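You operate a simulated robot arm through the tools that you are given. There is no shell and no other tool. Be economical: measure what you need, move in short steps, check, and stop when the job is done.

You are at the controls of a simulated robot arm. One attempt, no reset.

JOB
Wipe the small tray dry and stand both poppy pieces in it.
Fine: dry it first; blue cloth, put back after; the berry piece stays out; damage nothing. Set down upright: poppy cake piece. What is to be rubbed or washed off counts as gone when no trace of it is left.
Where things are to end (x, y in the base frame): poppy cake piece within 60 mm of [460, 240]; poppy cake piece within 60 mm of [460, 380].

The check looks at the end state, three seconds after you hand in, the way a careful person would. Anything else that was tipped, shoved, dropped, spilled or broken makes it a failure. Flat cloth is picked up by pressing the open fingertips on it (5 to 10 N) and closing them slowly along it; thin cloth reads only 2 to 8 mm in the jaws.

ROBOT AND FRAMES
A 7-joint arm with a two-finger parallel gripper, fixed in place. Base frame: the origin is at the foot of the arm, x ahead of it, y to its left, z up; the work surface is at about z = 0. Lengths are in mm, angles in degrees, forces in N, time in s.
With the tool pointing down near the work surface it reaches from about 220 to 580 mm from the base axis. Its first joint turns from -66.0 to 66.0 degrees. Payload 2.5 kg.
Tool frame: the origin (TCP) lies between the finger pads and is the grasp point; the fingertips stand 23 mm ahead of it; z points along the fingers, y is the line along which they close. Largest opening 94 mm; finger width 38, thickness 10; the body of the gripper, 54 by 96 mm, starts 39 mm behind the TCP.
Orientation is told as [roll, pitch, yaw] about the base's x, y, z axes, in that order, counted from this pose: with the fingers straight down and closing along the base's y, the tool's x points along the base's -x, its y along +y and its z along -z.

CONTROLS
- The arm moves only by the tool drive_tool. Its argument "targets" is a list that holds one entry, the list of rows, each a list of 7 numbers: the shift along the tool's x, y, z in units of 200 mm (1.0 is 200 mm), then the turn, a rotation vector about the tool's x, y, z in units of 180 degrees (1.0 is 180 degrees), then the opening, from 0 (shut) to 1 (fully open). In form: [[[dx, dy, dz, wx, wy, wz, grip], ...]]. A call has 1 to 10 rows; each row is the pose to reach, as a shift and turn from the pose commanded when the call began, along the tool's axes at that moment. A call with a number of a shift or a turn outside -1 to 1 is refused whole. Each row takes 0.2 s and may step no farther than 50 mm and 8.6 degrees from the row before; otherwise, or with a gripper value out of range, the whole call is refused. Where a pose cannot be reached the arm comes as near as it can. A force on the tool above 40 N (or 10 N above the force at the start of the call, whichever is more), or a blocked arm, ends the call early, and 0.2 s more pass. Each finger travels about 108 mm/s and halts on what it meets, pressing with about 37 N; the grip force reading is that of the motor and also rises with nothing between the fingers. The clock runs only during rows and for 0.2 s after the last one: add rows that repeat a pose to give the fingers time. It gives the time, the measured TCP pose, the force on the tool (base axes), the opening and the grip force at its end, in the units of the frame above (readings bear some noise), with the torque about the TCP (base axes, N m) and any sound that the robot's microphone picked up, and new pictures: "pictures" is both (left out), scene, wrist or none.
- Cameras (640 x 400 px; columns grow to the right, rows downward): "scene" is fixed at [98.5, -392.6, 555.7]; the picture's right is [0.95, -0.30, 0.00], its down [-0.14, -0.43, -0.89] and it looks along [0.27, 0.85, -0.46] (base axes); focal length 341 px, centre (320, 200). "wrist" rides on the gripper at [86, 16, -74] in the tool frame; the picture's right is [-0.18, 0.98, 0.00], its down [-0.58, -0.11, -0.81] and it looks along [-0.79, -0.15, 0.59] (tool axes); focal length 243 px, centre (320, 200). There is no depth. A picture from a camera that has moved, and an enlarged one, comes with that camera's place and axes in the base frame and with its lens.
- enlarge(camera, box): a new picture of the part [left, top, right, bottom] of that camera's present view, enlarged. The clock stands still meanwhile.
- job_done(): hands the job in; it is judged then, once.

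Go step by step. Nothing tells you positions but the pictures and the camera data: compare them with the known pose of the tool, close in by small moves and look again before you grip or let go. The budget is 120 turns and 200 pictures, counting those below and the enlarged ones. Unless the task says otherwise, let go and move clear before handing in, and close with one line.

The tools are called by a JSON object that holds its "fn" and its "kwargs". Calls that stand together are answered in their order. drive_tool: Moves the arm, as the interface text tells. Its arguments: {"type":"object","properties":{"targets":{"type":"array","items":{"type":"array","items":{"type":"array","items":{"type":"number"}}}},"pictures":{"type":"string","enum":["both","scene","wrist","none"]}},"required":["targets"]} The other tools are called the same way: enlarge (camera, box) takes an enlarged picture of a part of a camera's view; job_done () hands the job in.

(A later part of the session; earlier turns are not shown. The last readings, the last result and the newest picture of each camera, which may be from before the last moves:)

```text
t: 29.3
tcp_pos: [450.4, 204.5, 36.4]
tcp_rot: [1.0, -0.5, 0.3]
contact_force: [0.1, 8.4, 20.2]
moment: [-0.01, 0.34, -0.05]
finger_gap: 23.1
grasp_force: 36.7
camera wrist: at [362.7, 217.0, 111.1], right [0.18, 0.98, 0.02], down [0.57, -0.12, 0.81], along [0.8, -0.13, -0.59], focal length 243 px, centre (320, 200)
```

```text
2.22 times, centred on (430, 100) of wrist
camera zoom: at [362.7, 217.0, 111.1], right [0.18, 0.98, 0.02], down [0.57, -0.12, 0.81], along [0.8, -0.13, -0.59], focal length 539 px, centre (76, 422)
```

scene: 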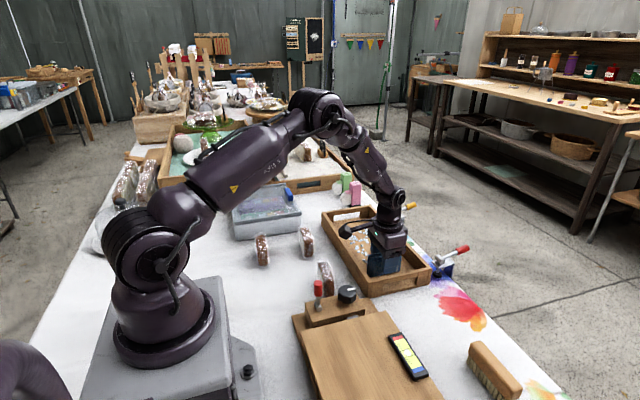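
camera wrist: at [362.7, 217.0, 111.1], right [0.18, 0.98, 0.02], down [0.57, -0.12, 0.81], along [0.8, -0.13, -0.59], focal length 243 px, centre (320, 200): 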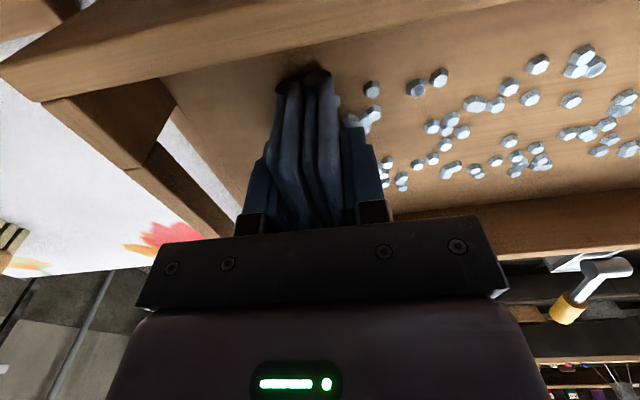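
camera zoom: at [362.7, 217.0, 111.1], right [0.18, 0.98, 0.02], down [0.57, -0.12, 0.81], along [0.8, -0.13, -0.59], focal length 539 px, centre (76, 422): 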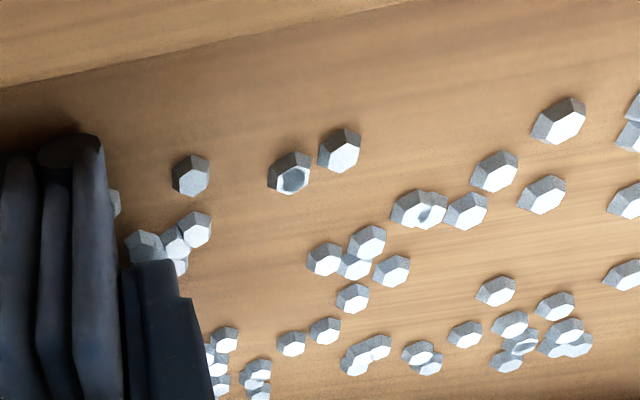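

Edge contact doesn't take up the drops; I'll lay the pad flat in the tray and wipe with its broad face by pressing from above. First carry it to y≈235, release, and lift clear.

{"fn": "drive_tool", "kwargs": {"targets": [[[0, 0.0, -0.03, 0, 0, 0, 0], [0, 0.08, -0.04, 0, 0, 0, 0], [0, 0.16, -0.04, 0, 0, 0, 0], [0, 0.16, -0.012, 0, 0, 0, 0], [0, 0.16, -0.008, 0, 0, 0, 0.2], [0, 0.16, -0.008, 0, 0, 0, 0.5], [0, 0.16, -0.008, 0, 0, 0, 0.5], [0, 0.16, -0.15, 0, 0, 0, 0.5], [0, 0.16, -0.32, 0, 0, 0, 0.5], [0, 0.16, -0.38, 0, 0, 0, 0.5]]], "pictures": "both"}}

```text
t: 31.5
tcp_pos: [449.8, 233.0, 112.8]
tcp_rot: [0.8, -0.3, 0.1]
contact_force: [0.0, -0.4, 0.4]
moment: [0.0, 0.02, -0.02]
finger_gap: 46.8
grasp_force: 0.0
camera wrist: at [361.8, 245.8, 186.7], right [0.18, 0.98, 0.02], down [0.58, -0.12, 0.81], along [0.8, -0.14, -0.59], focal length 243 px, centre (320, 200)
```

scene: 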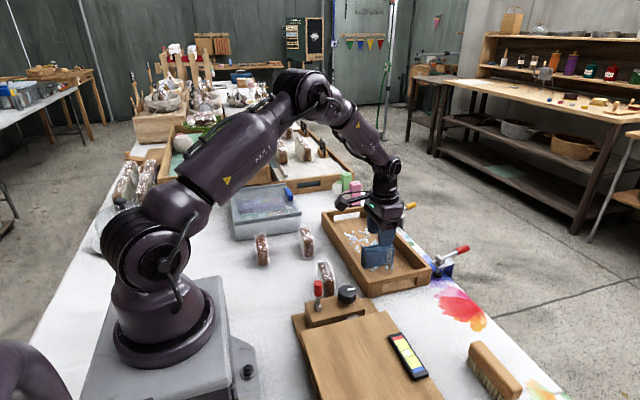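
wrist: 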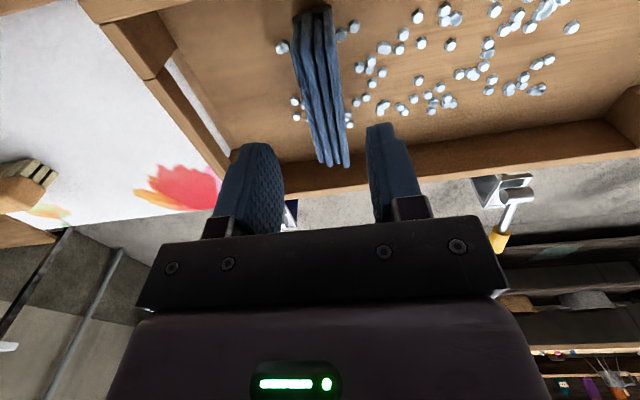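

{"fn": "drive_tool", "kwargs": {"targets": [[[0, -0.1, 0, 0, 0, 0, 0.2], [0, -0.2, 0, 0, 0, 0, 0], [0, -0.2, 0.12, 0, 0, 0, 0], [0, -0.2, 0.25, 0, 0, 0, 0], [0, -0.15, 0.25, 0, 0, 0, 0], [0, -0.1, 0.25, 0, 0, 0, 0], [0, -0.05, 0.25, 0, 0, 0, 0], [0, 0, 0.25, 0, 0, 0, 0], [0, 0.05, 0.25, 0, 0, 0, 0], [0, 0.09, 0.25, 0, 0, 0, 0]]], "pictures": "both"}}

```text
t: 33.7
tcp_pos: [449.4, 251.6, 61.5]
tcp_rot: [0.9, -0.4, 0.1]
contact_force: [-0.1, 1.4, 0.0]
moment: [0.02, 0.03, 0.0]
finger_gap: 0.1
grasp_force: 36.9
camera wrist: at [361.6, 265.8, 135.6], right [0.18, 0.98, 0.02], down [0.58, -0.12, 0.81], along [0.8, -0.14, -0.59], focal length 243 px, centre (320, 200)
```

scene: 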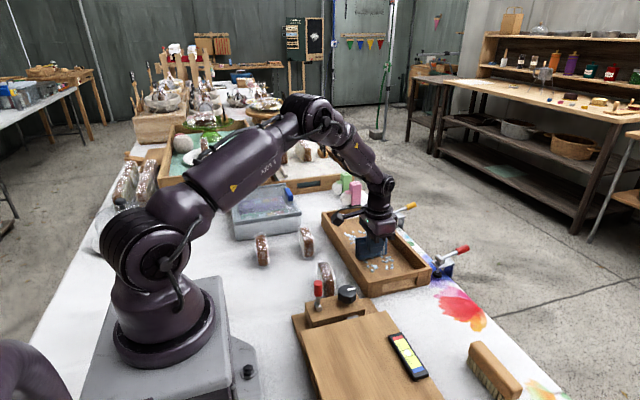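
wrist: 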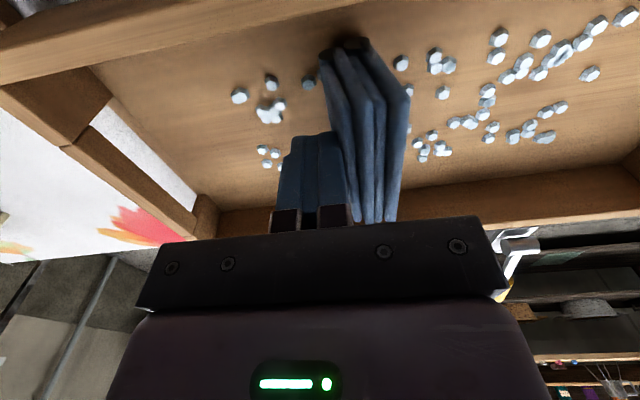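

The pad is leaning; pushing further.

{"fn": "drive_tool", "kwargs": {"targets": [[[0, 0.05, 0, 0, 0, 0, 0], [0, 0.1, 0, 0, 0, 0, 0], [0, 0.15, 0.0, 0, 0, 0, 0], [0, 0.15, 0, 0, 0, 0, 0], [0, 0.15, 0, 0, 0, 0, 0]]], "pictures": "both"}}

```text
t: 34.9
tcp_pos: [451.1, 282.2, 63.2]
tcp_rot: [0.8, -0.5, 0.1]
contact_force: [0.1, -0.1, 0.2]
moment: [-0.03, 0.0, -0.02]
finger_gap: 0.2
grasp_force: 37.1
camera wrist: at [362.9, 295.3, 136.7], right [0.18, 0.98, 0.02], down [0.58, -0.12, 0.81], along [0.8, -0.14, -0.59], focal length 243 px, centre (320, 200)
```

scene: 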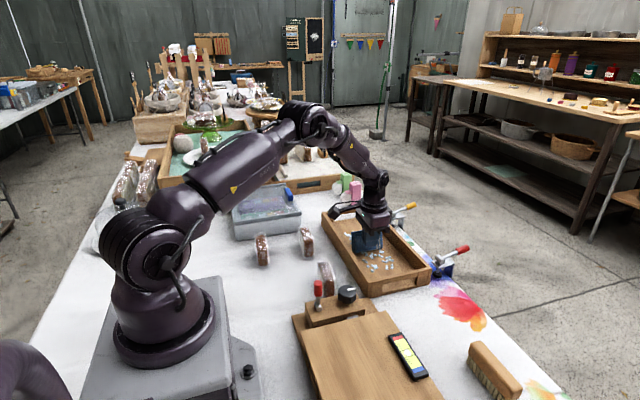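
wrist: 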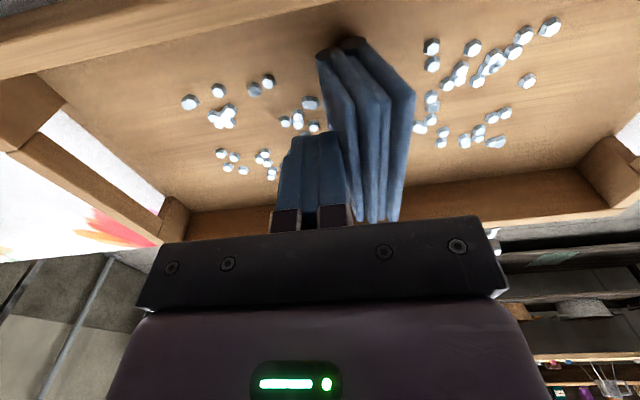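

It slid rather than tipped; pushing again nearer the top edge.

{"fn": "drive_tool", "kwargs": {"targets": [[[0, -0.02, 0, 0, 0, 0, 0], [0, -0.02, -0.05, 0, 0, 0, 0], [0, 0.03, -0.05, 0, 0, 0, 0], [0, 0.08, -0.05, 0, 0, 0, 0], [0, 0.13, -0.04, 0, 0, 0, 0], [0, 0.18, -0.02, 0, 0, 0, 0], [0, 0.18, -0.02, 0, 0, 0, 0]]], "pictures": "both"}}

```text
t: 36.5
tcp_pos: [450.0, 319.8, 67.6]
tcp_rot: [0.8, -0.4, 0.1]
contact_force: [-0.3, -0.4, 0.0]
moment: [-0.01, -0.01, 0.01]
finger_gap: 0.0
grasp_force: 37.0
camera wrist: at [361.9, 333.1, 142.5], right [0.18, 0.98, 0.02], down [0.58, -0.12, 0.81], along [0.8, -0.14, -0.59], focal length 243 px, centre (320, 200)
```

scene: 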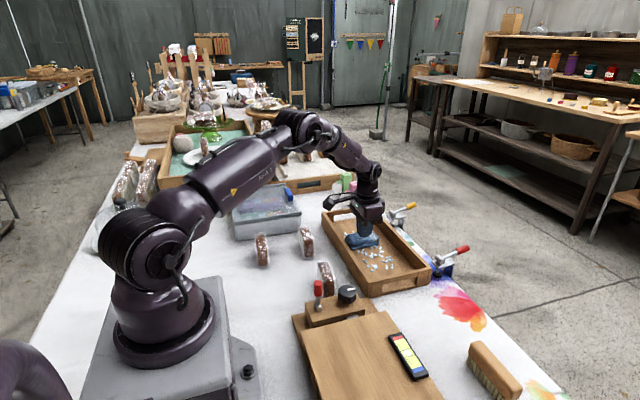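
wrist: 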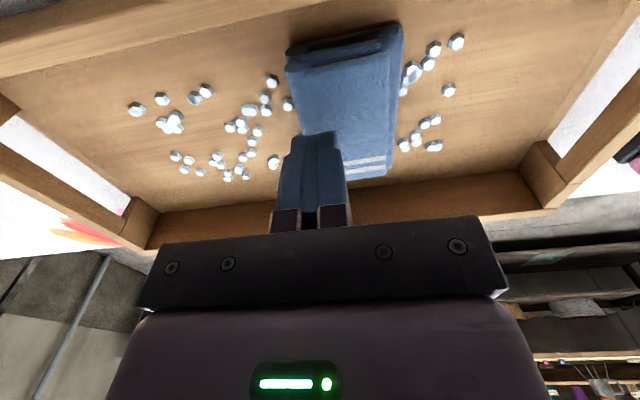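

Pad is flat, stripes up, centre about (450,335). Now press its top with fingertips slightly open.

{"fn": "drive_tool", "kwargs": {"targets": [[[0, 0.075, 0, 0, 0, 0, 0.2], [0, 0.075, 0, 0, 0, 0, 0.2], [0, 0.075, 0.05, 0, 0, 0, 0.2], [0, 0.075, 0.075, 0, 0, 0, 0.2]]], "pictures": "wrist"}}

```text
t: 37.5
tcp_pos: [450.0, 334.8, 55.8]
tcp_rot: [0.8, -0.5, 0.1]
contact_force: [-9.3, -8.3, 28.0]
moment: [-0.49, 0.54, -0.01]
finger_gap: 20.5
grasp_force: 2.3
camera wrist: at [361.9, 348.6, 130.4], right [0.18, 0.98, 0.02], down [0.57, -0.12, 0.81], along [0.8, -0.14, -0.59], focal length 243 px, centre (320, 200)
```

wrist: 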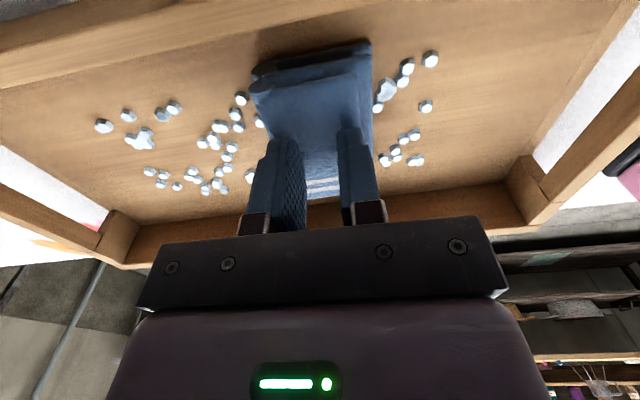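

Pressing at 28 N is more than needed; ease to ~12 N and drag toward −y over drops.

{"fn": "drive_tool", "kwargs": {"targets": [[[0, 0, -0.01, 0, 0, 0, 0.2], [0, -0.05, -0.01, 0, 0, 0, 0.2], [0, -0.1, -0.01, 0, 0, 0, 0.2], [0, -0.15, -0.01, 0, 0, 0, 0.2], [0, -0.2, -0.01, 0, 0, 0, 0.2], [0, -0.25, -0.01, 0, 0, 0, 0.2], [0, -0.3, -0.01, 0, 0, 0, 0.2]]], "pictures": "wrist"}}

```text
t: 39.1
tcp_pos: [448.9, 275.6, 57.7]
tcp_rot: [1.0, -0.6, 0.3]
contact_force: [-1.3, 7.2, 17.5]
moment: [0.06, 0.21, -0.1]
finger_gap: 17.3
grasp_force: 0.1
camera wrist: at [361.7, 288.2, 130.6], right [0.18, 0.98, 0.02], down [0.58, -0.12, 0.81], along [0.8, -0.14, -0.59], focal length 243 px, centre (320, 200)
```

wrist: 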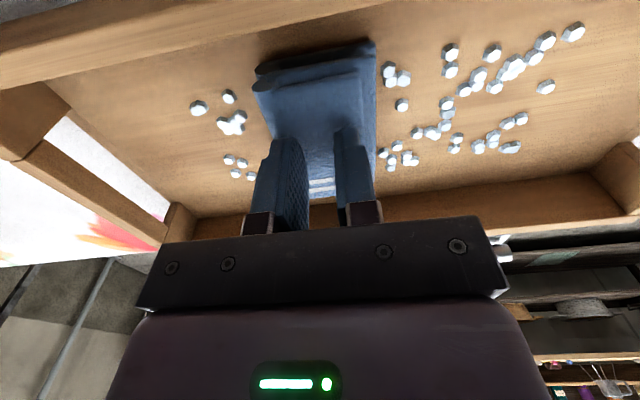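

{"fn": "enlarge", "kwargs": {"camera": "wrist", "box": [360, 20, 600, 170]}}

{"fn": "enlarge", "kwargs": {"camera": "scene", "box": [330, 205, 430, 285]}}

```text
2.67 times, centred on (480, 95) of wrist
camera zoom: at [361.7, 288.2, 130.6], right [0.18, 0.98, 0.02], down [0.58, -0.12, 0.81], along [0.8, -0.14, -0.59], focal length 647 px, centre (-107, 480)
```

zoom: 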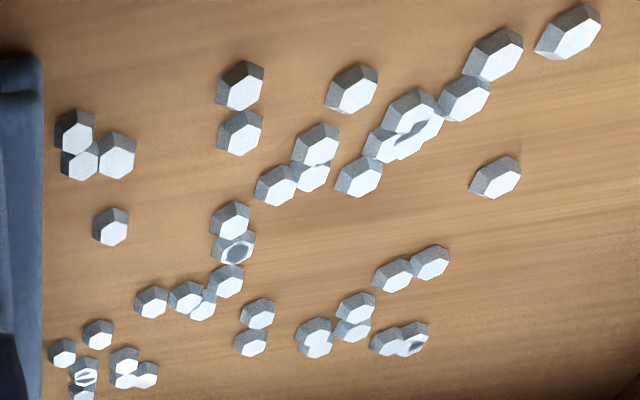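

```text
5.00 times, centred on (380, 245) of scene
camera zoom: at [98.4, -392.7, 555.7], right [0.95, -0.3, 0.0], down [-0.14, -0.43, -0.89], along [0.27, 0.85, -0.46], focal length 1705 px, centre (20, -25)
```

zoom: 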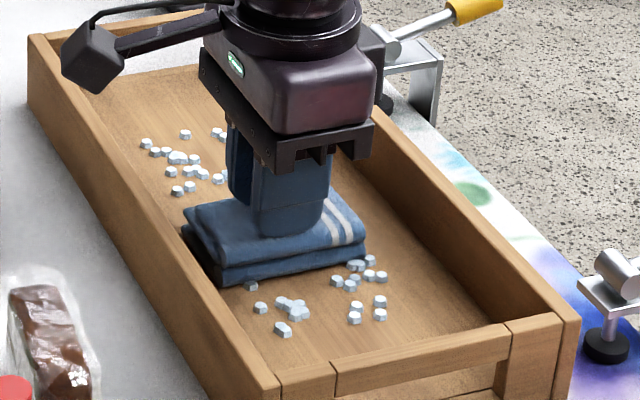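

No clear effect yet; making several quicker back-and-forth strokes with the flat pad under pressure to test.

{"fn": "drive_tool", "kwargs": {"targets": [[[0, 0.1, 0, 0, 0, 0, 0.2], [0, 0.2, 0, 0, 0, 0, 0.2], [0, 0.3, 0, 0, 0, 0, 0.2], [0, 0.2, 0, 0, 0, 0, 0.2], [0, 0.1, 0, 0, 0, 0, 0.2], [0, 0.0, 0, 0, 0, 0, 0.2], [0, 0.1, 0, 0, 0, 0, 0.2], [0, 0.2, 0, 0, 0, 0, 0.2], [0, 0.1, 0, 0, 0, 0, 0.2], [0, 0, 0, 0, 0, 0, 0.2]]], "pictures": "wrist"}}

{"fn": "enlarge", "kwargs": {"camera": "wrist", "box": [360, 20, 600, 170]}}

```text
t: 40.7
tcp_pos: [451.4, 279.6, 56.2]
tcp_rot: [0.4, -0.4, 0.0]
contact_force: [-0.4, 0.8, 5.3]
moment: [-0.03, 0.08, 0.01]
finger_gap: 17.2
grasp_force: 0.0
stopped in row 7: the force on the tool passed its limit at 45 N (the readings are from after the stop); the commanded pose is now the measured one
camera wrist: at [363.6, 294.3, 131.0], right [0.18, 0.98, 0.01], down [0.58, -0.11, 0.81], along [0.8, -0.14, -0.59], focal length 243 px, centre (320, 200)
```

wrist: 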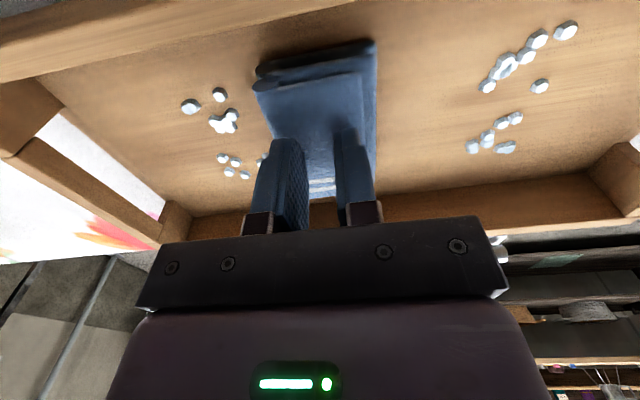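

```text
2.67 times, centred on (480, 95) of wrist
camera zoom: at [363.6, 294.3, 131.0], right [0.18, 0.98, 0.01], down [0.58, -0.11, 0.81], along [0.8, -0.14, -0.59], focal length 647 px, centre (-107, 480)
```

zoom: 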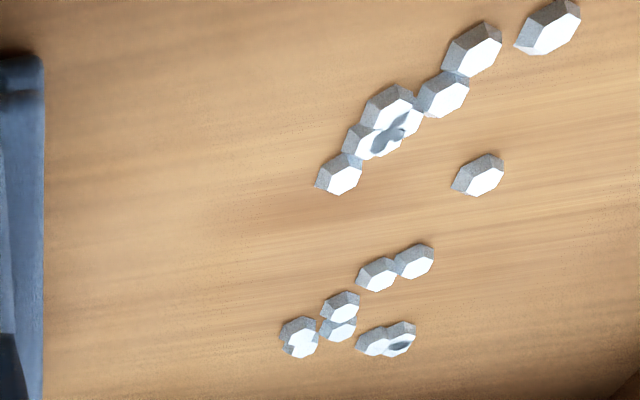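

Repeated strokes with the flat face remove the drops. Continuing with the near end.

{"fn": "drive_tool", "kwargs": {"targets": [[[-0.02, -0.06, 0.004, 0, 0, 0, 0.2], [-0.03, -0.14, 0.004, 0, 0, 0, 0.2], [-0.03, -0.22, 0.004, 0, 0, 0, 0.2], [-0.03, -0.3, 0.004, 0, 0, 0, 0.2], [-0.03, -0.37, 0.004, 0, 0, 0, 0.2], [-0.03, -0.34, 0.002, 0, 0, 0, 0.2], [-0.03, -0.28, 0.002, 0, 0, 0, 0.2], [-0.03, -0.22, 0.002, 0, 0, 0, 0.2], [-0.03, -0.16, 0.002, 0, 0, 0, 0.2], [-0.03, -0.1, 0.002, 0, 0, 0, 0.2]]], "pictures": "wrist"}}

```text
t: 42.9
tcp_pos: [455.4, 259.6, 56.5]
tcp_rot: [0.4, -0.2, 0.0]
contact_force: [1.5, -6.1, 15.0]
moment: [-0.19, 0.03, 0.02]
finger_gap: 18.2
grasp_force: 0.1
camera wrist: at [368.6, 274.8, 130.9], right [0.18, 0.98, 0.01], down [0.58, -0.11, 0.81], along [0.79, -0.15, -0.59], focal length 243 px, centre (320, 200)
```

wrist: 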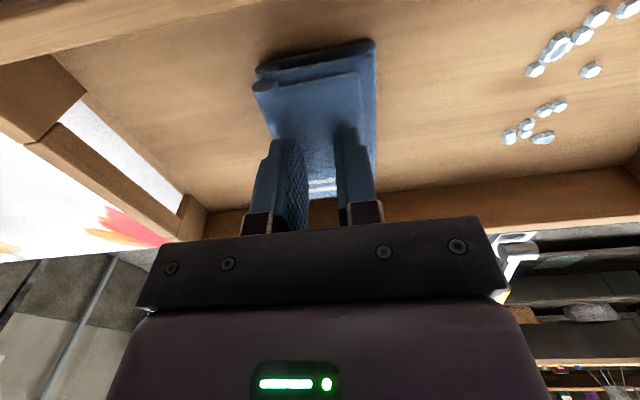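

Near end is clear. Now the far end: drag +y to about y=355 first.

{"fn": "drive_tool", "kwargs": {"targets": [[[0, 0.08, 0, 0, 0, 0, 0.2], [0, 0.16, 0, 0, 0, 0, 0.2], [0, 0.24, 0, 0, 0, 0, 0.2], [0, 0.32, 0, 0, 0, 0, 0.2], [0, 0.4, 0, 0, 0, 0, 0.2], [0, 0.47, 0, 0, 0, 0, 0.2]]], "pictures": "both"}}

```text
t: 44.3
tcp_pos: [457.1, 352.4, 57.5]
tcp_rot: [0.3, -0.2, 0.0]
contact_force: [0.5, -5.6, 12.3]
moment: [-0.19, 0.08, 0.05]
finger_gap: 18.4
grasp_force: 0.0
camera wrist: at [370.0, 367.3, 130.9], right [0.18, 0.98, 0.01], down [0.58, -0.11, 0.81], along [0.8, -0.14, -0.59], focal length 243 px, centre (320, 200)
```

scene: 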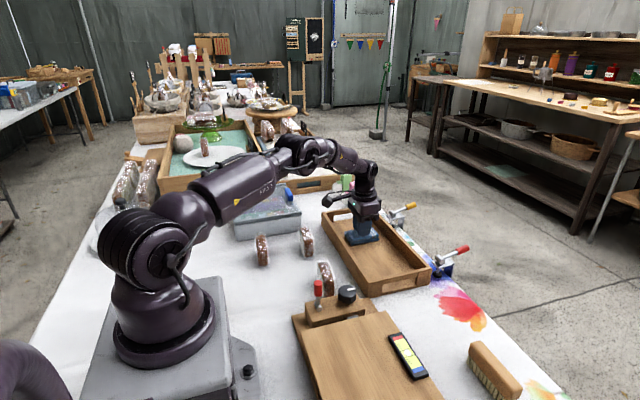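
wrist: 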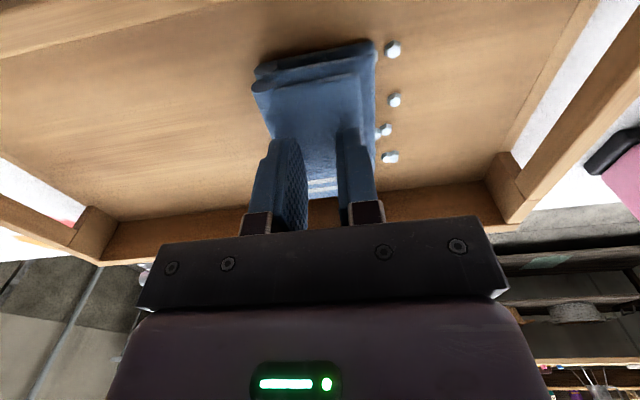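

Only a few drops left at y≈395. Continue +y by 30 mm and back a couple of times.

{"fn": "drive_tool", "kwargs": {"targets": [[[0, 0.05, 0, 0, 0, 0, 0.2], [0, 0.1, 0, 0, 0, 0, 0.2], [0, 0.15, 0, 0, 0, 0, 0.2]]], "pictures": "wrist"}}

```text
t: 45.1
tcp_pos: [457.7, 383.5, 58.4]
tcp_rot: [0.4, -0.3, 0.0]
contact_force: [4.6, -4.0, 11.2]
moment: [-0.17, -0.01, 0.05]
finger_gap: 18.9
grasp_force: 0.5
camera wrist: at [370.3, 398.4, 130.7], right [0.18, 0.98, 0.01], down [0.58, -0.11, 0.81], along [0.8, -0.14, -0.59], focal length 243 px, centre (320, 200)
```

wrist: 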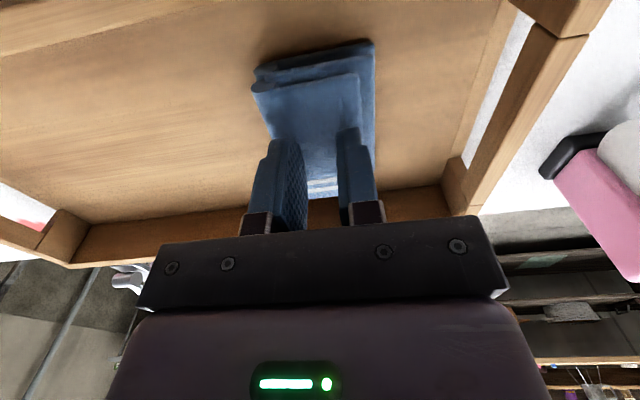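

All covered. A few short strokes here, then drag back to y≈280.

{"fn": "drive_tool", "kwargs": {"targets": [[[0, -0.06, 0, 0, 0, 0, 0.2], [0, -0.12, 0, 0, 0, 0, 0.2], [0, -0.18, 0, 0, 0, 0, 0.2], [0, -0.12, 0, 0, 0, 0, 0.2], [0, -0.06, 0, 0, 0, 0, 0.2], [0, 0, 0, 0, 0, 0, 0.2], [0, -0.06, 0, 0, 0, 0, 0.2], [0, -0.12, 0, 0, 0, 0, 0.2], [0, -0.06, 0, 0, 0, 0, 0.2], [0, 0, 0, 0, 0, 0, 0.2]]], "pictures": "none"}}

{"fn": "drive_tool", "kwargs": {"targets": [[[0, -0.06, 0, 0, 0, 0, 0.2], [0, -0.14, 0, 0, 0, 0, 0.2], [0, -0.22, 0, 0, 0, 0, 0.2], [0, -0.3, 0, 0, 0, 0, 0.2], [0, -0.38, 0, 0, 0, 0, 0.2], [0, -0.46, 0, 0, 0, 0, 0.2], [0, -0.54, 0, 0, 0, 0, 0.2]]], "pictures": "wrist"}}

```text
t: 47.3
tcp_pos: [460.0, 379.8, 57.3]
tcp_rot: [0.3, -0.4, -0.1]
contact_force: [3.4, -6.1, 13.7]
moment: [-0.18, 0.03, 0.08]
finger_gap: 18.5
grasp_force: 0.0
```

```text
t: 48.9
tcp_pos: [459.5, 278.4, 56.4]
tcp_rot: [0.7, -0.6, 0.0]
contact_force: [1.0, 12.1, 25.9]
moment: [0.19, 0.27, -0.08]
finger_gap: 18.4
grasp_force: 0.0
camera wrist: at [371.0, 291.8, 130.2], right [0.18, 0.98, 0.01], down [0.57, -0.12, 0.81], along [0.8, -0.14, -0.58], focal length 243 px, centre (320, 200)
```

wrist: 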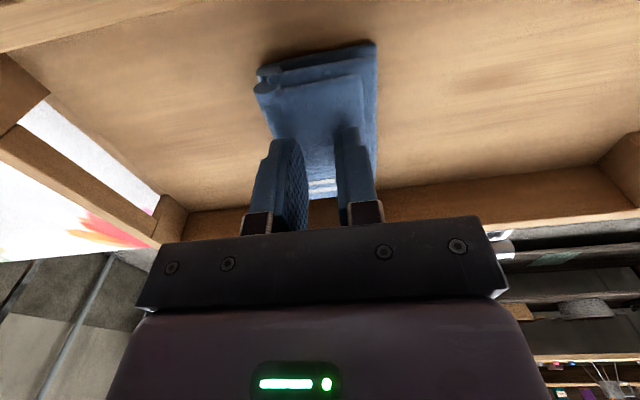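

{"fn": "enlarge", "kwargs": {"camera": "wrist", "box": [380, 10, 640, 180]}}

{"fn": "enlarge", "kwargs": {"camera": "scene", "box": [320, 200, 440, 300]}}

```text
2.35 times, centred on (510, 95) of wrist
camera zoom: at [371.0, 291.8, 130.2], right [0.18, 0.98, 0.01], down [0.57, -0.12, 0.81], along [0.8, -0.14, -0.58], focal length 571 px, centre (-127, 447)
```

zoom: 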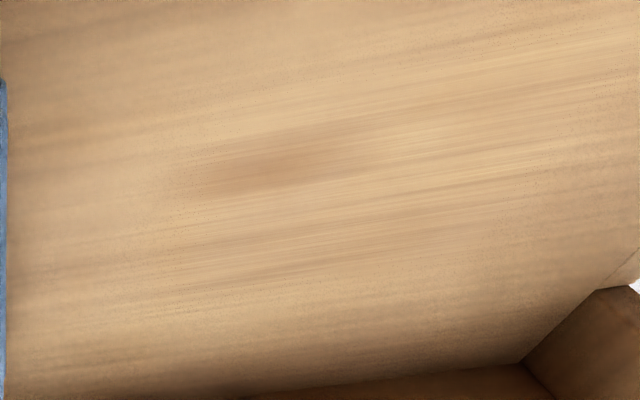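

```text
4.00 times, centred on (380, 250) of scene
camera zoom: at [98.4, -392.7, 555.6], right [0.95, -0.3, 0.0], down [-0.14, -0.43, -0.89], along [0.27, 0.85, -0.46], focal length 1364 px, centre (80, 0)
```

zoom: 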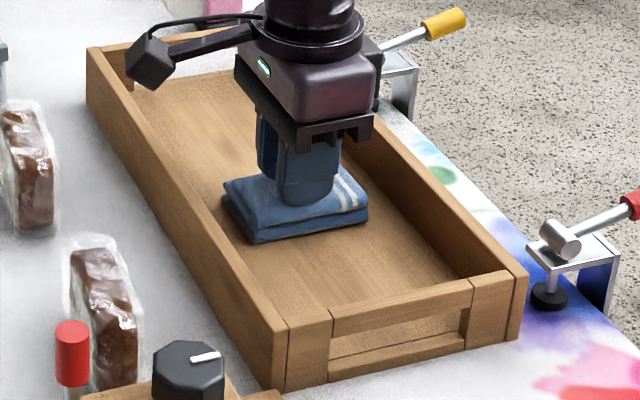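

Tray floor is clean. Now pick up the cloth by pressing open fingertips on it and closing slowly.

{"fn": "drive_tool", "kwargs": {"targets": [[[0, 0, -0.05, 0, 0, 0, 0.3], [0, 0, -0.05, 0, 0, 0, 0.42], [0, 0, -0.02, 0, 0, 0, 0.42], [0, 0, -0.005, 0, 0, 0, 0.42], [0, 0, -0.002, 0, 0, 0, 0.42]]], "pictures": "wrist"}}

```text
t: 50.1
tcp_pos: [458.6, 275.0, 57.2]
tcp_rot: [0.4, -0.3, -0.1]
contact_force: [-8.0, -7.0, 20.5]
moment: [-0.31, 0.27, -0.04]
finger_gap: 40.0
grasp_force: 0.9
camera wrist: at [369.7, 290.4, 130.6], right [0.18, 0.98, 0.01], down [0.58, -0.11, 0.81], along [0.8, -0.15, -0.59], focal length 243 px, centre (320, 200)
```

wrist: 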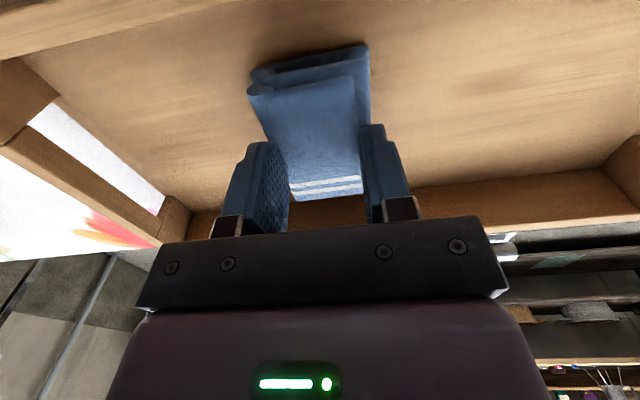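

{"fn": "drive_tool", "kwargs": {"targets": [[[0, 0, -0.005, 0, 0, 0, 0.4], [0, 0, -0.005, 0, 0, 0, 0.36], [0, 0, -0.005, 0, 0, 0, 0.32], [0, 0, -0.005, 0, 0, 0, 0.28], [0, 0, -0.005, 0, 0, 0, 0.23], [0, 0, -0.005, 0, 0, 0, 0.18], [0, 0, -0.005, 0, 0, 0, 0.12], [0, 0, -0.005, 0, 0, 0, 0.06], [0, 0, -0.005, 0, 0, 0, 0], [0, 0, -0.005, 0, 0, 0, 0]]], "pictures": "both"}}

```text
t: 52.3
tcp_pos: [456.0, 276.4, 55.4]
tcp_rot: [0.3, -0.2, 0.0]
contact_force: [2.2, 1.9, 10.9]
moment: [0.0, 0.03, -0.04]
finger_gap: 0.0
grasp_force: 37.0
camera wrist: at [368.8, 291.1, 130.9], right [0.18, 0.98, 0.01], down [0.58, -0.11, 0.81], along [0.8, -0.14, -0.59], focal length 243 px, centre (320, 200)
```

scene: 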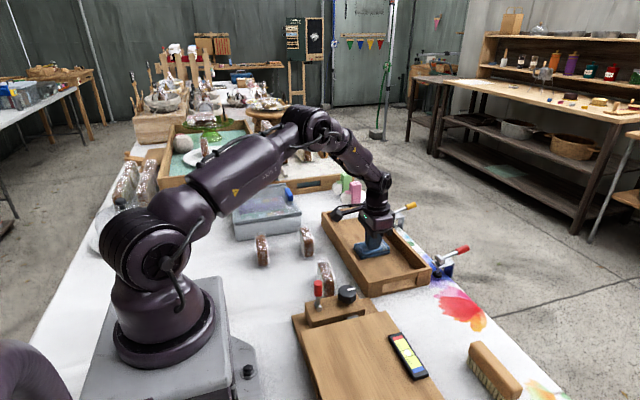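
wrist: 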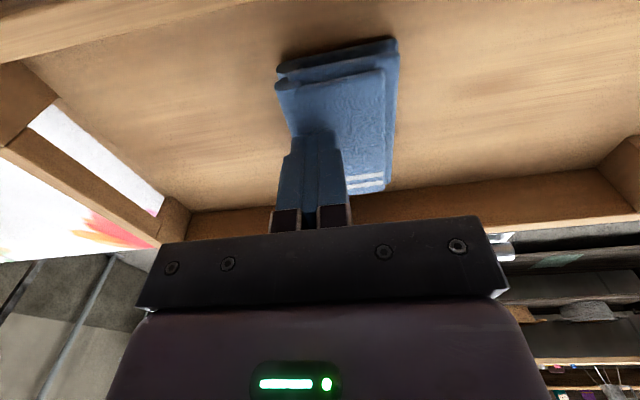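

The pad is too stiff to bunch. I'll lift to see it, then grip its sides low and lift slowly.

{"fn": "drive_tool", "kwargs": {"targets": [[[0, 0, -0.1, 0, 0, 0, 0], [0, 0, -0.25, 0, 0, 0, 0.5], [0, 0, -0.4, 0, 0, 0, 0.9], [0, 0, -0.4, 0, 0, 0, 0.9]]], "pictures": "both"}}

{"fn": "enlarge", "kwargs": {"camera": "scene", "box": [320, 200, 440, 300]}}

```text
t: 53.3
tcp_pos: [458.0, 271.8, 138.3]
tcp_rot: [0.3, -0.2, 0.1]
contact_force: [-0.6, -0.2, 0.2]
moment: [-0.04, 0.01, -0.02]
finger_gap: 84.4
grasp_force: 0.0
camera wrist: at [370.5, 286.6, 212.7], right [0.18, 0.98, 0.01], down [0.58, -0.11, 0.81], along [0.79, -0.15, -0.59], focal length 243 px, centre (320, 200)
```

scene: 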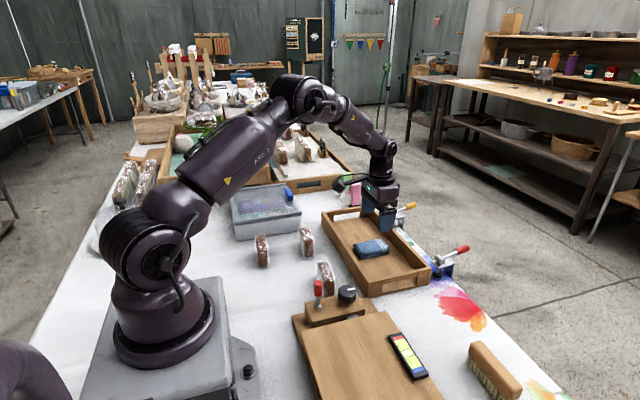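
wrist: 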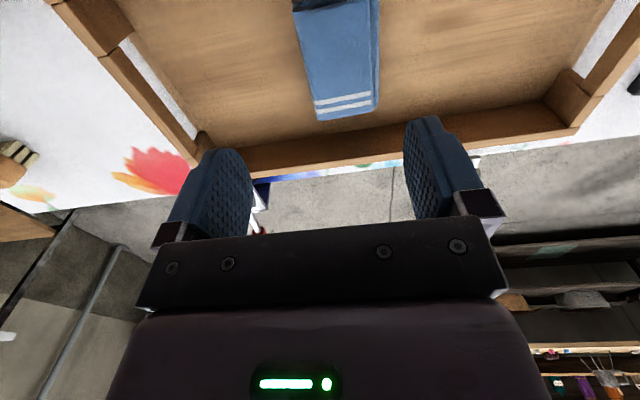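

```text
4.00 times, centred on (380, 250) of scene
camera zoom: at [98.5, -392.6, 555.7], right [0.95, -0.3, 0.0], down [-0.14, -0.43, -0.89], along [0.27, 0.85, -0.46], focal length 1364 px, centre (80, 0)
```

zoom: 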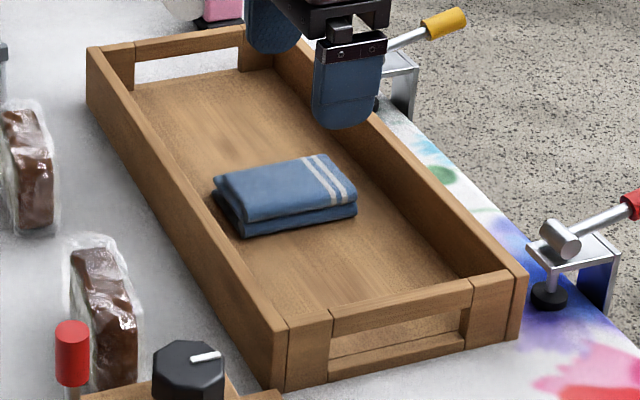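

Pad centre (457,286). Straddling and lowering, then closing slowly.

{"fn": "drive_tool", "kwargs": {"targets": [[[0, 0.071, 0.1, 0, 0, 0, 0.85], [0, 0.071, 0.25, 0, 0, 0, 0.85], [0, 0.071, 0.4, 0, 0, 0, 0.85], [0, 0.071, 0.505, 0, 0, 0, 0.85], [0, 0.071, 0.505, 0, 0, 0, 0.7], [0, 0.071, 0.505, 0, 0, 0, 0.6], [0, 0.071, 0.505, 0, 0, 0, 0.54], [0, 0.071, 0.505, 0, 0, 0, 0.48], [0, 0.071, 0.505, 0, 0, 0, 0.42], [0, 0.071, 0.505, 0, 0, 0, 0.42]]], "pictures": "both"}}

{"fn": "enlarge", "kwargs": {"camera": "scene", "box": [320, 200, 440, 300]}}

```text
t: 55.5
tcp_pos: [457.9, 287.8, 35.7]
tcp_rot: [0.4, -0.2, 0.1]
contact_force: [0.0, 0.4, 0.8]
moment: [-0.01, 0.04, -0.01]
finger_gap: 54.6
grasp_force: 36.8
camera wrist: at [370.4, 303.3, 108.4], right [0.18, 0.98, 0.01], down [0.58, -0.11, 0.81], along [0.79, -0.15, -0.59], focal length 243 px, centre (320, 200)
```

scene: 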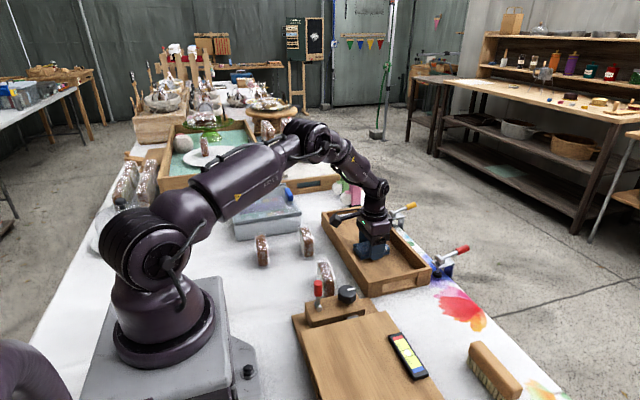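
wrist: 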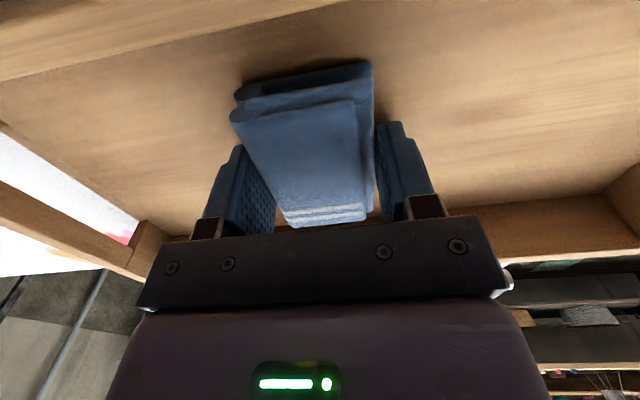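

```text
4.00 times, centred on (380, 250) of scene
camera zoom: at [98.5, -392.6, 555.7], right [0.95, -0.3, 0.0], down [-0.14, -0.43, -0.89], along [0.27, 0.85, -0.46], focal length 1364 px, centre (80, 0)
```

zoom: 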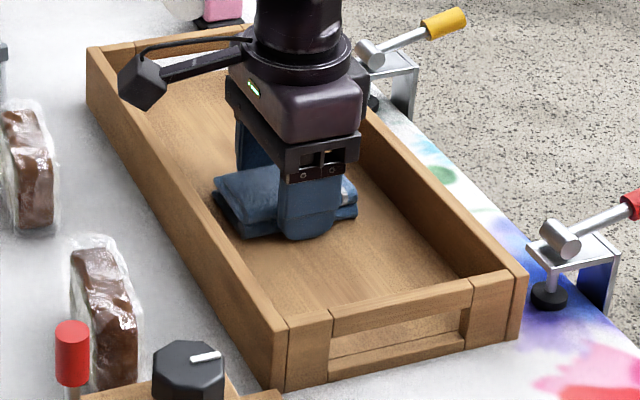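

Same hold as the first time; lifting very slowly (if it rolls on edge again, I regrip across the thickness).

{"fn": "drive_tool", "kwargs": {"targets": [[[0, 0, -0.01, 0, 0, 0, 0.42], [0, 0, -0.02, 0, 0, 0, 0.42], [0, 0, -0.03, 0, 0, 0, 0.42], [0, 0, -0.04, 0, 0, 0, 0.42], [0, 0, -0.05, 0, 0, 0, 0.42], [0, 0, -0.06, 0, 0, 0, 0.42], [0, 0, -0.07, 0, 0, 0, 0.42], [0, 0, -0.08, 0, 0, 0, 0.42]]], "pictures": "both"}}

```text
t: 57.3
tcp_pos: [456.1, 287.6, 53.6]
tcp_rot: [0.3, -0.2, 0.0]
contact_force: [0.6, -0.1, 0.0]
moment: [0.01, -0.02, 0.02]
finger_gap: 54.8
grasp_force: 37.3
camera wrist: at [368.3, 303.8, 127.3], right [0.18, 0.98, 0.01], down [0.58, -0.11, 0.81], along [0.79, -0.14, -0.59], focal length 243 px, centre (320, 200)
```

scene: 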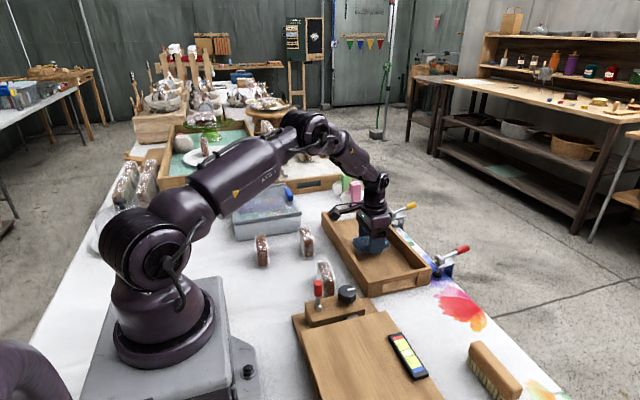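
wrist: 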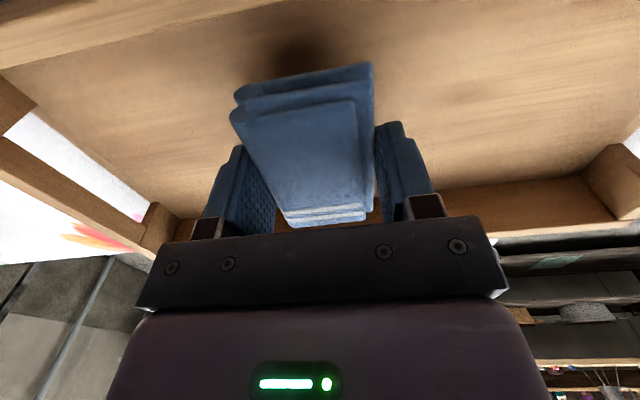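

Slow lifting holds it flat. Continuing gently upward.

{"fn": "drive_tool", "kwargs": {"targets": [[[0, 0, -0.02, 0, 0, 0, 0.42], [0, 0, -0.05, 0, 0, 0, 0.42], [0, 0, -0.09, 0, 0, 0, 0.42], [0, 0, -0.13, 0, 0, 0, 0.42], [0, 0, -0.17, 0, 0, 0, 0.42], [0, 0, -0.21, 0, 0, 0, 0.42], [0, 0, -0.25, 0, 0, 0, 0.42], [0, 0, -0.29, 0, 0, 0, 0.42], [0, 0, -0.33, 0, 0, 0, 0.42], [0, 0, -0.36, 0, 0, 0, 0.42]]], "pictures": "wrist"}}

```text
t: 59.5
tcp_pos: [455.1, 288.6, 123.5]
tcp_rot: [0.4, -0.2, -0.1]
contact_force: [-0.1, -0.4, -1.5]
moment: [-0.01, 0.0, -0.06]
finger_gap: 54.9
grasp_force: 37.5
camera wrist: at [368.9, 302.9, 197.2], right [0.18, 0.98, 0.01], down [0.58, -0.11, 0.81], along [0.79, -0.14, -0.59], focal length 243 px, centre (320, 200)
```

wrist: 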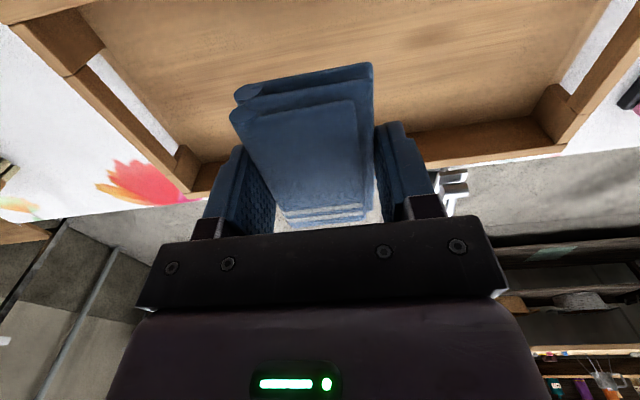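

Carrying it gently back toward its original place, turning gradually.

{"fn": "drive_tool", "kwargs": {"targets": [[[0.024, -0.009, 0, 0, 0, -0.008, 0.42], [0.072, -0.027, 0, 0, 0, -0.025, 0.42], [0.138, -0.052, 0, 0, 0, -0.048, 0.42], [0.204, -0.077, 0, 0, 0, -0.071, 0.42], [0.27, -0.101, 0, 0, 0, -0.095, 0.42], [0.336, -0.126, 0, 0, 0, -0.118, 0.42], [0.402, -0.151, 0, 0, 0, -0.141, 0.42], [0.468, -0.176, 0, 0, 0, -0.164, 0.42], [0.534, -0.2, 0, 0, 0, -0.187, 0.42], [0.6, -0.225, 0, 0, 0, -0.21, 0.42]]], "pictures": "none"}}

```text
t: 61.7
tcp_pos: [337.9, 243.6, 122.5]
tcp_rot: [0.1, -0.5, 37.9]
contact_force: [0.4, 0.7, -0.7]
moment: [-0.01, 0.03, -0.03]
finger_gap: 55.0
grasp_force: 37.3
```

{"fn": "drive_tool", "kwargs": {"targets": [[[0.06, 0.019, 0, 0, 0, -0.024, 0.42], [0.14, 0.044, 0, 0, 0, -0.055, 0.42], [0.23, 0.072, 0, 0, 0, -0.091, 0.42], [0.32, 0.1, 0, 0, 0, -0.127, 0.42], [0.41, 0.129, 0, 0, 0, -0.162, 0.42], [0.5, 0.157, 0, 0, 0, -0.198, 0.42], [0.59, 0.185, 0, 0, 0, -0.233, 0.42], [0.67, 0.21, 0, 0, 0, -0.265, 0.42], [0.74, 0.232, 0, 0, 0, -0.293, 0.42], [0.794, 0.249, 0, 0, 0, -0.314, 0.42]]], "pictures": "both"}}

```text
t: 63.9
tcp_pos: [181.6, 184.6, 120.5]
tcp_rot: [-0.2, -0.3, 94.3]
contact_force: [-0.3, 0.1, -0.2]
moment: [0.04, -0.03, 0.0]
finger_gap: 55.0
grasp_force: 37.0
camera wrist: at [170.8, 95.8, 194.8], right [-0.99, 0.11, 0.0], down [0.06, 0.58, 0.81], along [0.09, 0.81, -0.59], focal length 243 px, centre (320, 200)
```

scene: 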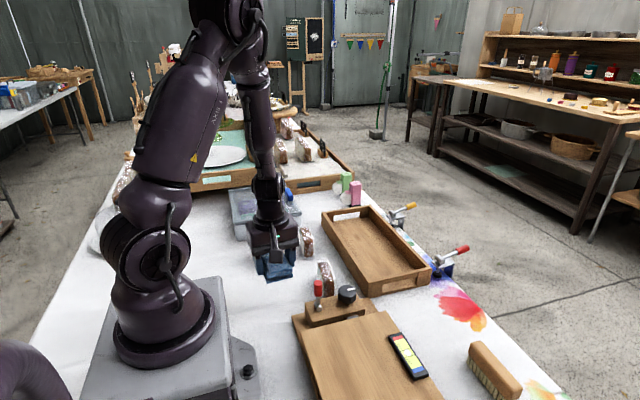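
wrist: 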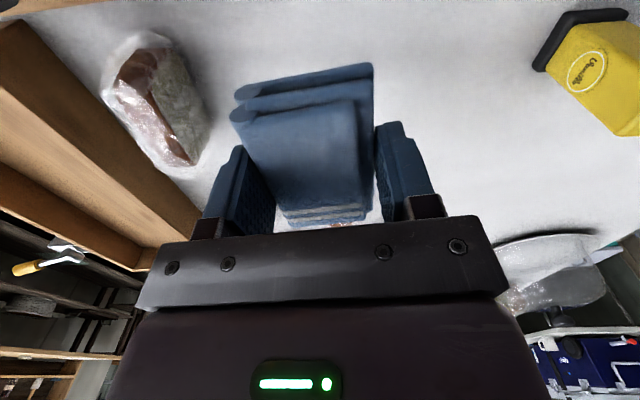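

{"fn": "drive_tool", "kwargs": {"targets": [[[0, 0.0, 0.05, 0, 0, 0, 0.42], [0, 0, 0.12, 0, 0, 0, 0.42], [0, 0, 0.19, 0, 0, 0, 0.42], [0, 0, 0.26, 0, 0, 0, 0.42], [0, 0, 0.33, 0, 0, 0, 0.42], [0, 0, 0.39, 0, 0, 0, 0.42], [0, 0, 0.43, 0, 0, 0, 0.42], [0, 0, 0.455, 0, 0, 0, 0.42]]], "pictures": "wrist"}}

```text
t: 65.7
tcp_pos: [181.6, 185.1, 31.6]
tcp_rot: [-0.2, -0.3, 94.3]
contact_force: [-0.5, 0.0, 0.2]
moment: [-0.01, -0.01, 0.0]
finger_gap: 55.0
grasp_force: 37.1
camera wrist: at [171.2, 96.7, 105.1], right [-0.99, 0.11, 0.0], down [0.06, 0.58, 0.81], along [0.09, 0.8, -0.59], focal length 243 px, centre (320, 200)
```

wrist: 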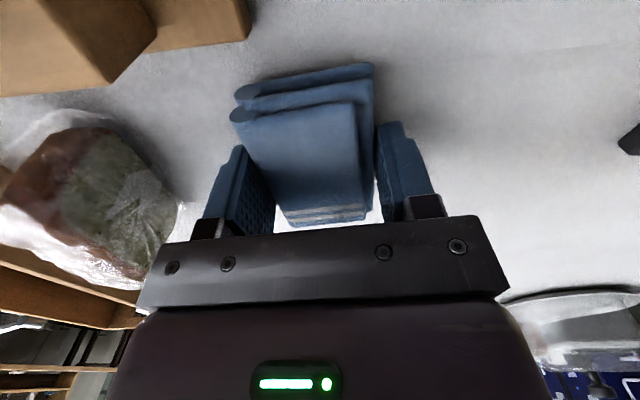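

{"fn": "drive_tool", "kwargs": {"targets": [[[0, 0, 0.008, 0, 0, 0, 0.42], [0, 0, 0.016, 0, 0, 0, 0.42], [0, 0, 0.024, 0, 0, 0, 0.42]]], "pictures": "none"}}

```text
t: 66.5
tcp_pos: [180.9, 186.5, 26.5]
tcp_rot: [-0.2, -0.3, 94.3]
contact_force: [0.3, 0.2, 0.3]
moment: [-0.02, 0.0, 0.01]
finger_gap: 54.8
grasp_force: 37.4
```

{"fn": "drive_tool", "kwargs": {"targets": [[[0, 0, 0.005, 0, 0, 0, 0.42], [0, 0, 0.006, 0, 0, 0, 0.55], [0, 0, 0.006, 0, 0, 0, 0.65], [0, 0, 0.006, 0, 0, 0, 0.8], [0, 0, 0.006, 0, 0, 0, 0.8], [0, 0, -0.15, 0, 0, 0, 0.8], [0, 0, -0.35, 0, 0, 0, 0.8], [0, 0, -0.55, 0, 0, 0, 0.8], [0, 0, -0.62, 0, 0, 0, 0.8]]], "pictures": "both"}}

{"fn": "enlarge", "kwargs": {"camera": "scene", "box": [240, 220, 360, 320]}}

{"fn": "enlarge", "kwargs": {"camera": "scene", "box": [320, 200, 440, 300]}}

```text
t: 68.5
tcp_pos: [178.9, 183.1, 151.8]
tcp_rot: [-0.2, -0.2, 94.3]
contact_force: [-0.6, -0.7, 0.2]
moment: [-0.03, 0.03, 0.01]
finger_gap: 75.3
grasp_force: 0.1
camera wrist: at [168.1, 93.6, 225.1], right [-0.99, 0.11, 0.0], down [0.06, 0.58, 0.81], along [0.09, 0.8, -0.59], focal length 243 px, centre (320, 200)
```

scene: 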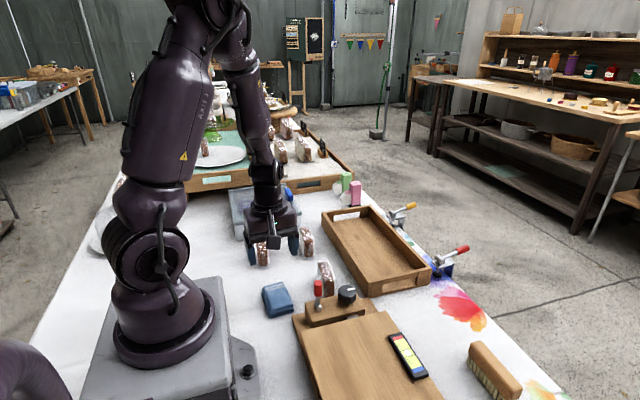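
wrist: 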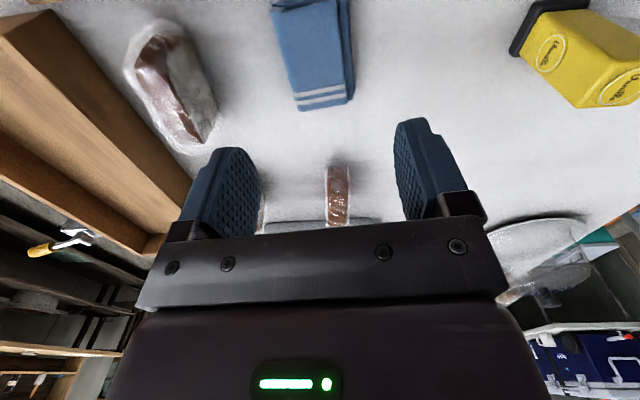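

```text
4.00 times, centred on (300, 270) of scene
camera zoom: at [98.5, -392.6, 555.7], right [0.95, -0.3, 0.0], down [-0.14, -0.43, -0.89], along [0.27, 0.85, -0.46], focal length 1364 px, centre (400, -80)
```

zoom: 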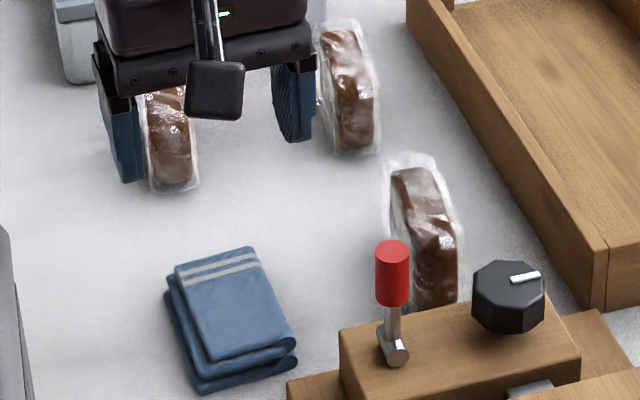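

```text
4.00 times, centred on (380, 250) of scene
camera zoom: at [98.5, -392.6, 555.7], right [0.95, -0.3, 0.0], down [-0.14, -0.43, -0.89], along [0.27, 0.85, -0.46], focal length 1364 px, centre (80, 0)
```

zoom: 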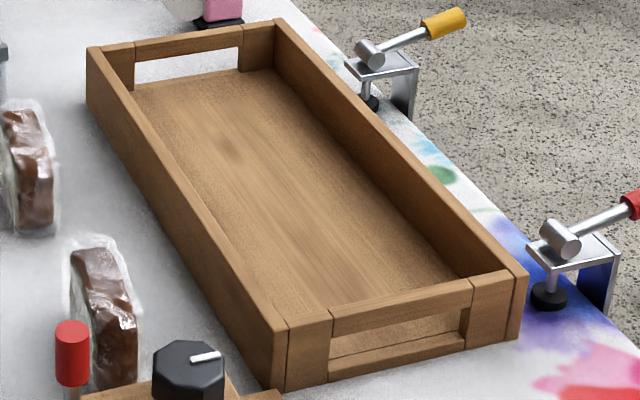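

Cloth is back in its place, tray is dry. Next piece C (~(288,197)): with yaw +90 the camera would come close to the red lever, so I turn the tool to yaw ≈ −86 above C.

{"fn": "drive_tool", "kwargs": {"targets": [[[0, -0.05, -0.05, 0, 0, 0.045, 0.8], [0, -0.12, -0.1, 0, 0, 0.09, 0.8], [0, -0.2, -0.1, 0, 0, 0.135, 0.8], [-0.01, -0.27, -0.1, 0, 0, 0.18, 0.8], [-0.015, -0.34, -0.1, 0, 0, 0.225, 0.8], [-0.02, -0.41, -0.1, 0, 0, 0.27, 0.8], [-0.028, -0.48, -0.1, 0, 0, 0.315, 0.8], [-0.028, -0.56, -0.1, 0, 0, 0.36, 0.8], [-0.028, -0.56, -0.1, 0, 0, 0.405, 0.8], [-0.028, -0.56, -0.1, 0, 0, 0.45, 0.8]]], "pictures": "none"}}

{"fn": "drive_tool", "kwargs": {"targets": [[[0, 0, 0, 0, 0, 0.045, 0.8], [0, 0, 0, 0, 0, 0.09, 0.8], [0, 0, 0, 0, 0, 0.135, 0.8], [0, 0, 0, 0, 0, 0.18, 0.8], [0, 0, 0, 0, 0, 0.225, 0.8], [0, 0, 0, 0, 0, 0.27, 0.8], [0, 0, 0, 0, 0, 0.315, 0.8], [0, 0, 0, 0, 0, 0.36, 0.8], [0, 0, 0, 0, 0, 0.405, 0.8], [0, 0, 0, 0, 0, 0.45, 0.8]]], "pictures": "wrist"}}

```text
t: 70.7
tcp_pos: [291.8, 198.8, 171.3]
tcp_rot: [0.3, -0.2, 13.1]
contact_force: [0.4, -0.8, 0.6]
moment: [0.01, 0.0, -0.02]
finger_gap: 75.5
grasp_force: 0.1
```

```text
t: 72.9
tcp_pos: [291.0, 198.9, 172.0]
tcp_rot: [0.3, 0.2, -67.8]
contact_force: [-0.4, -0.1, -0.2]
moment: [0.01, 0.03, -0.01]
finger_gap: 75.3
grasp_force: 0.0
camera wrist: at [272.7, 283.9, 246.5], right [0.98, 0.2, 0.0], down [0.12, -0.58, 0.8], along [0.16, -0.79, -0.6], focal length 243 px, centre (320, 200)
```

wrist: 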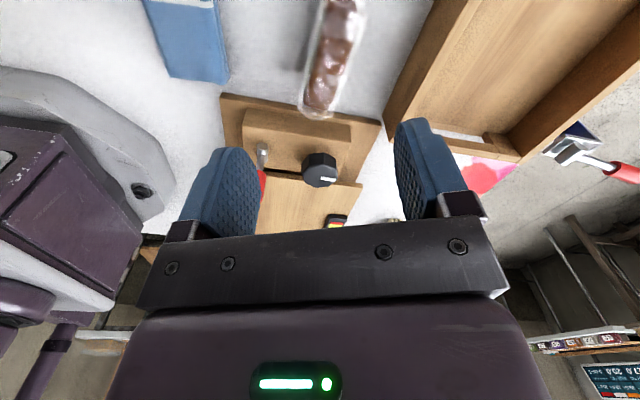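

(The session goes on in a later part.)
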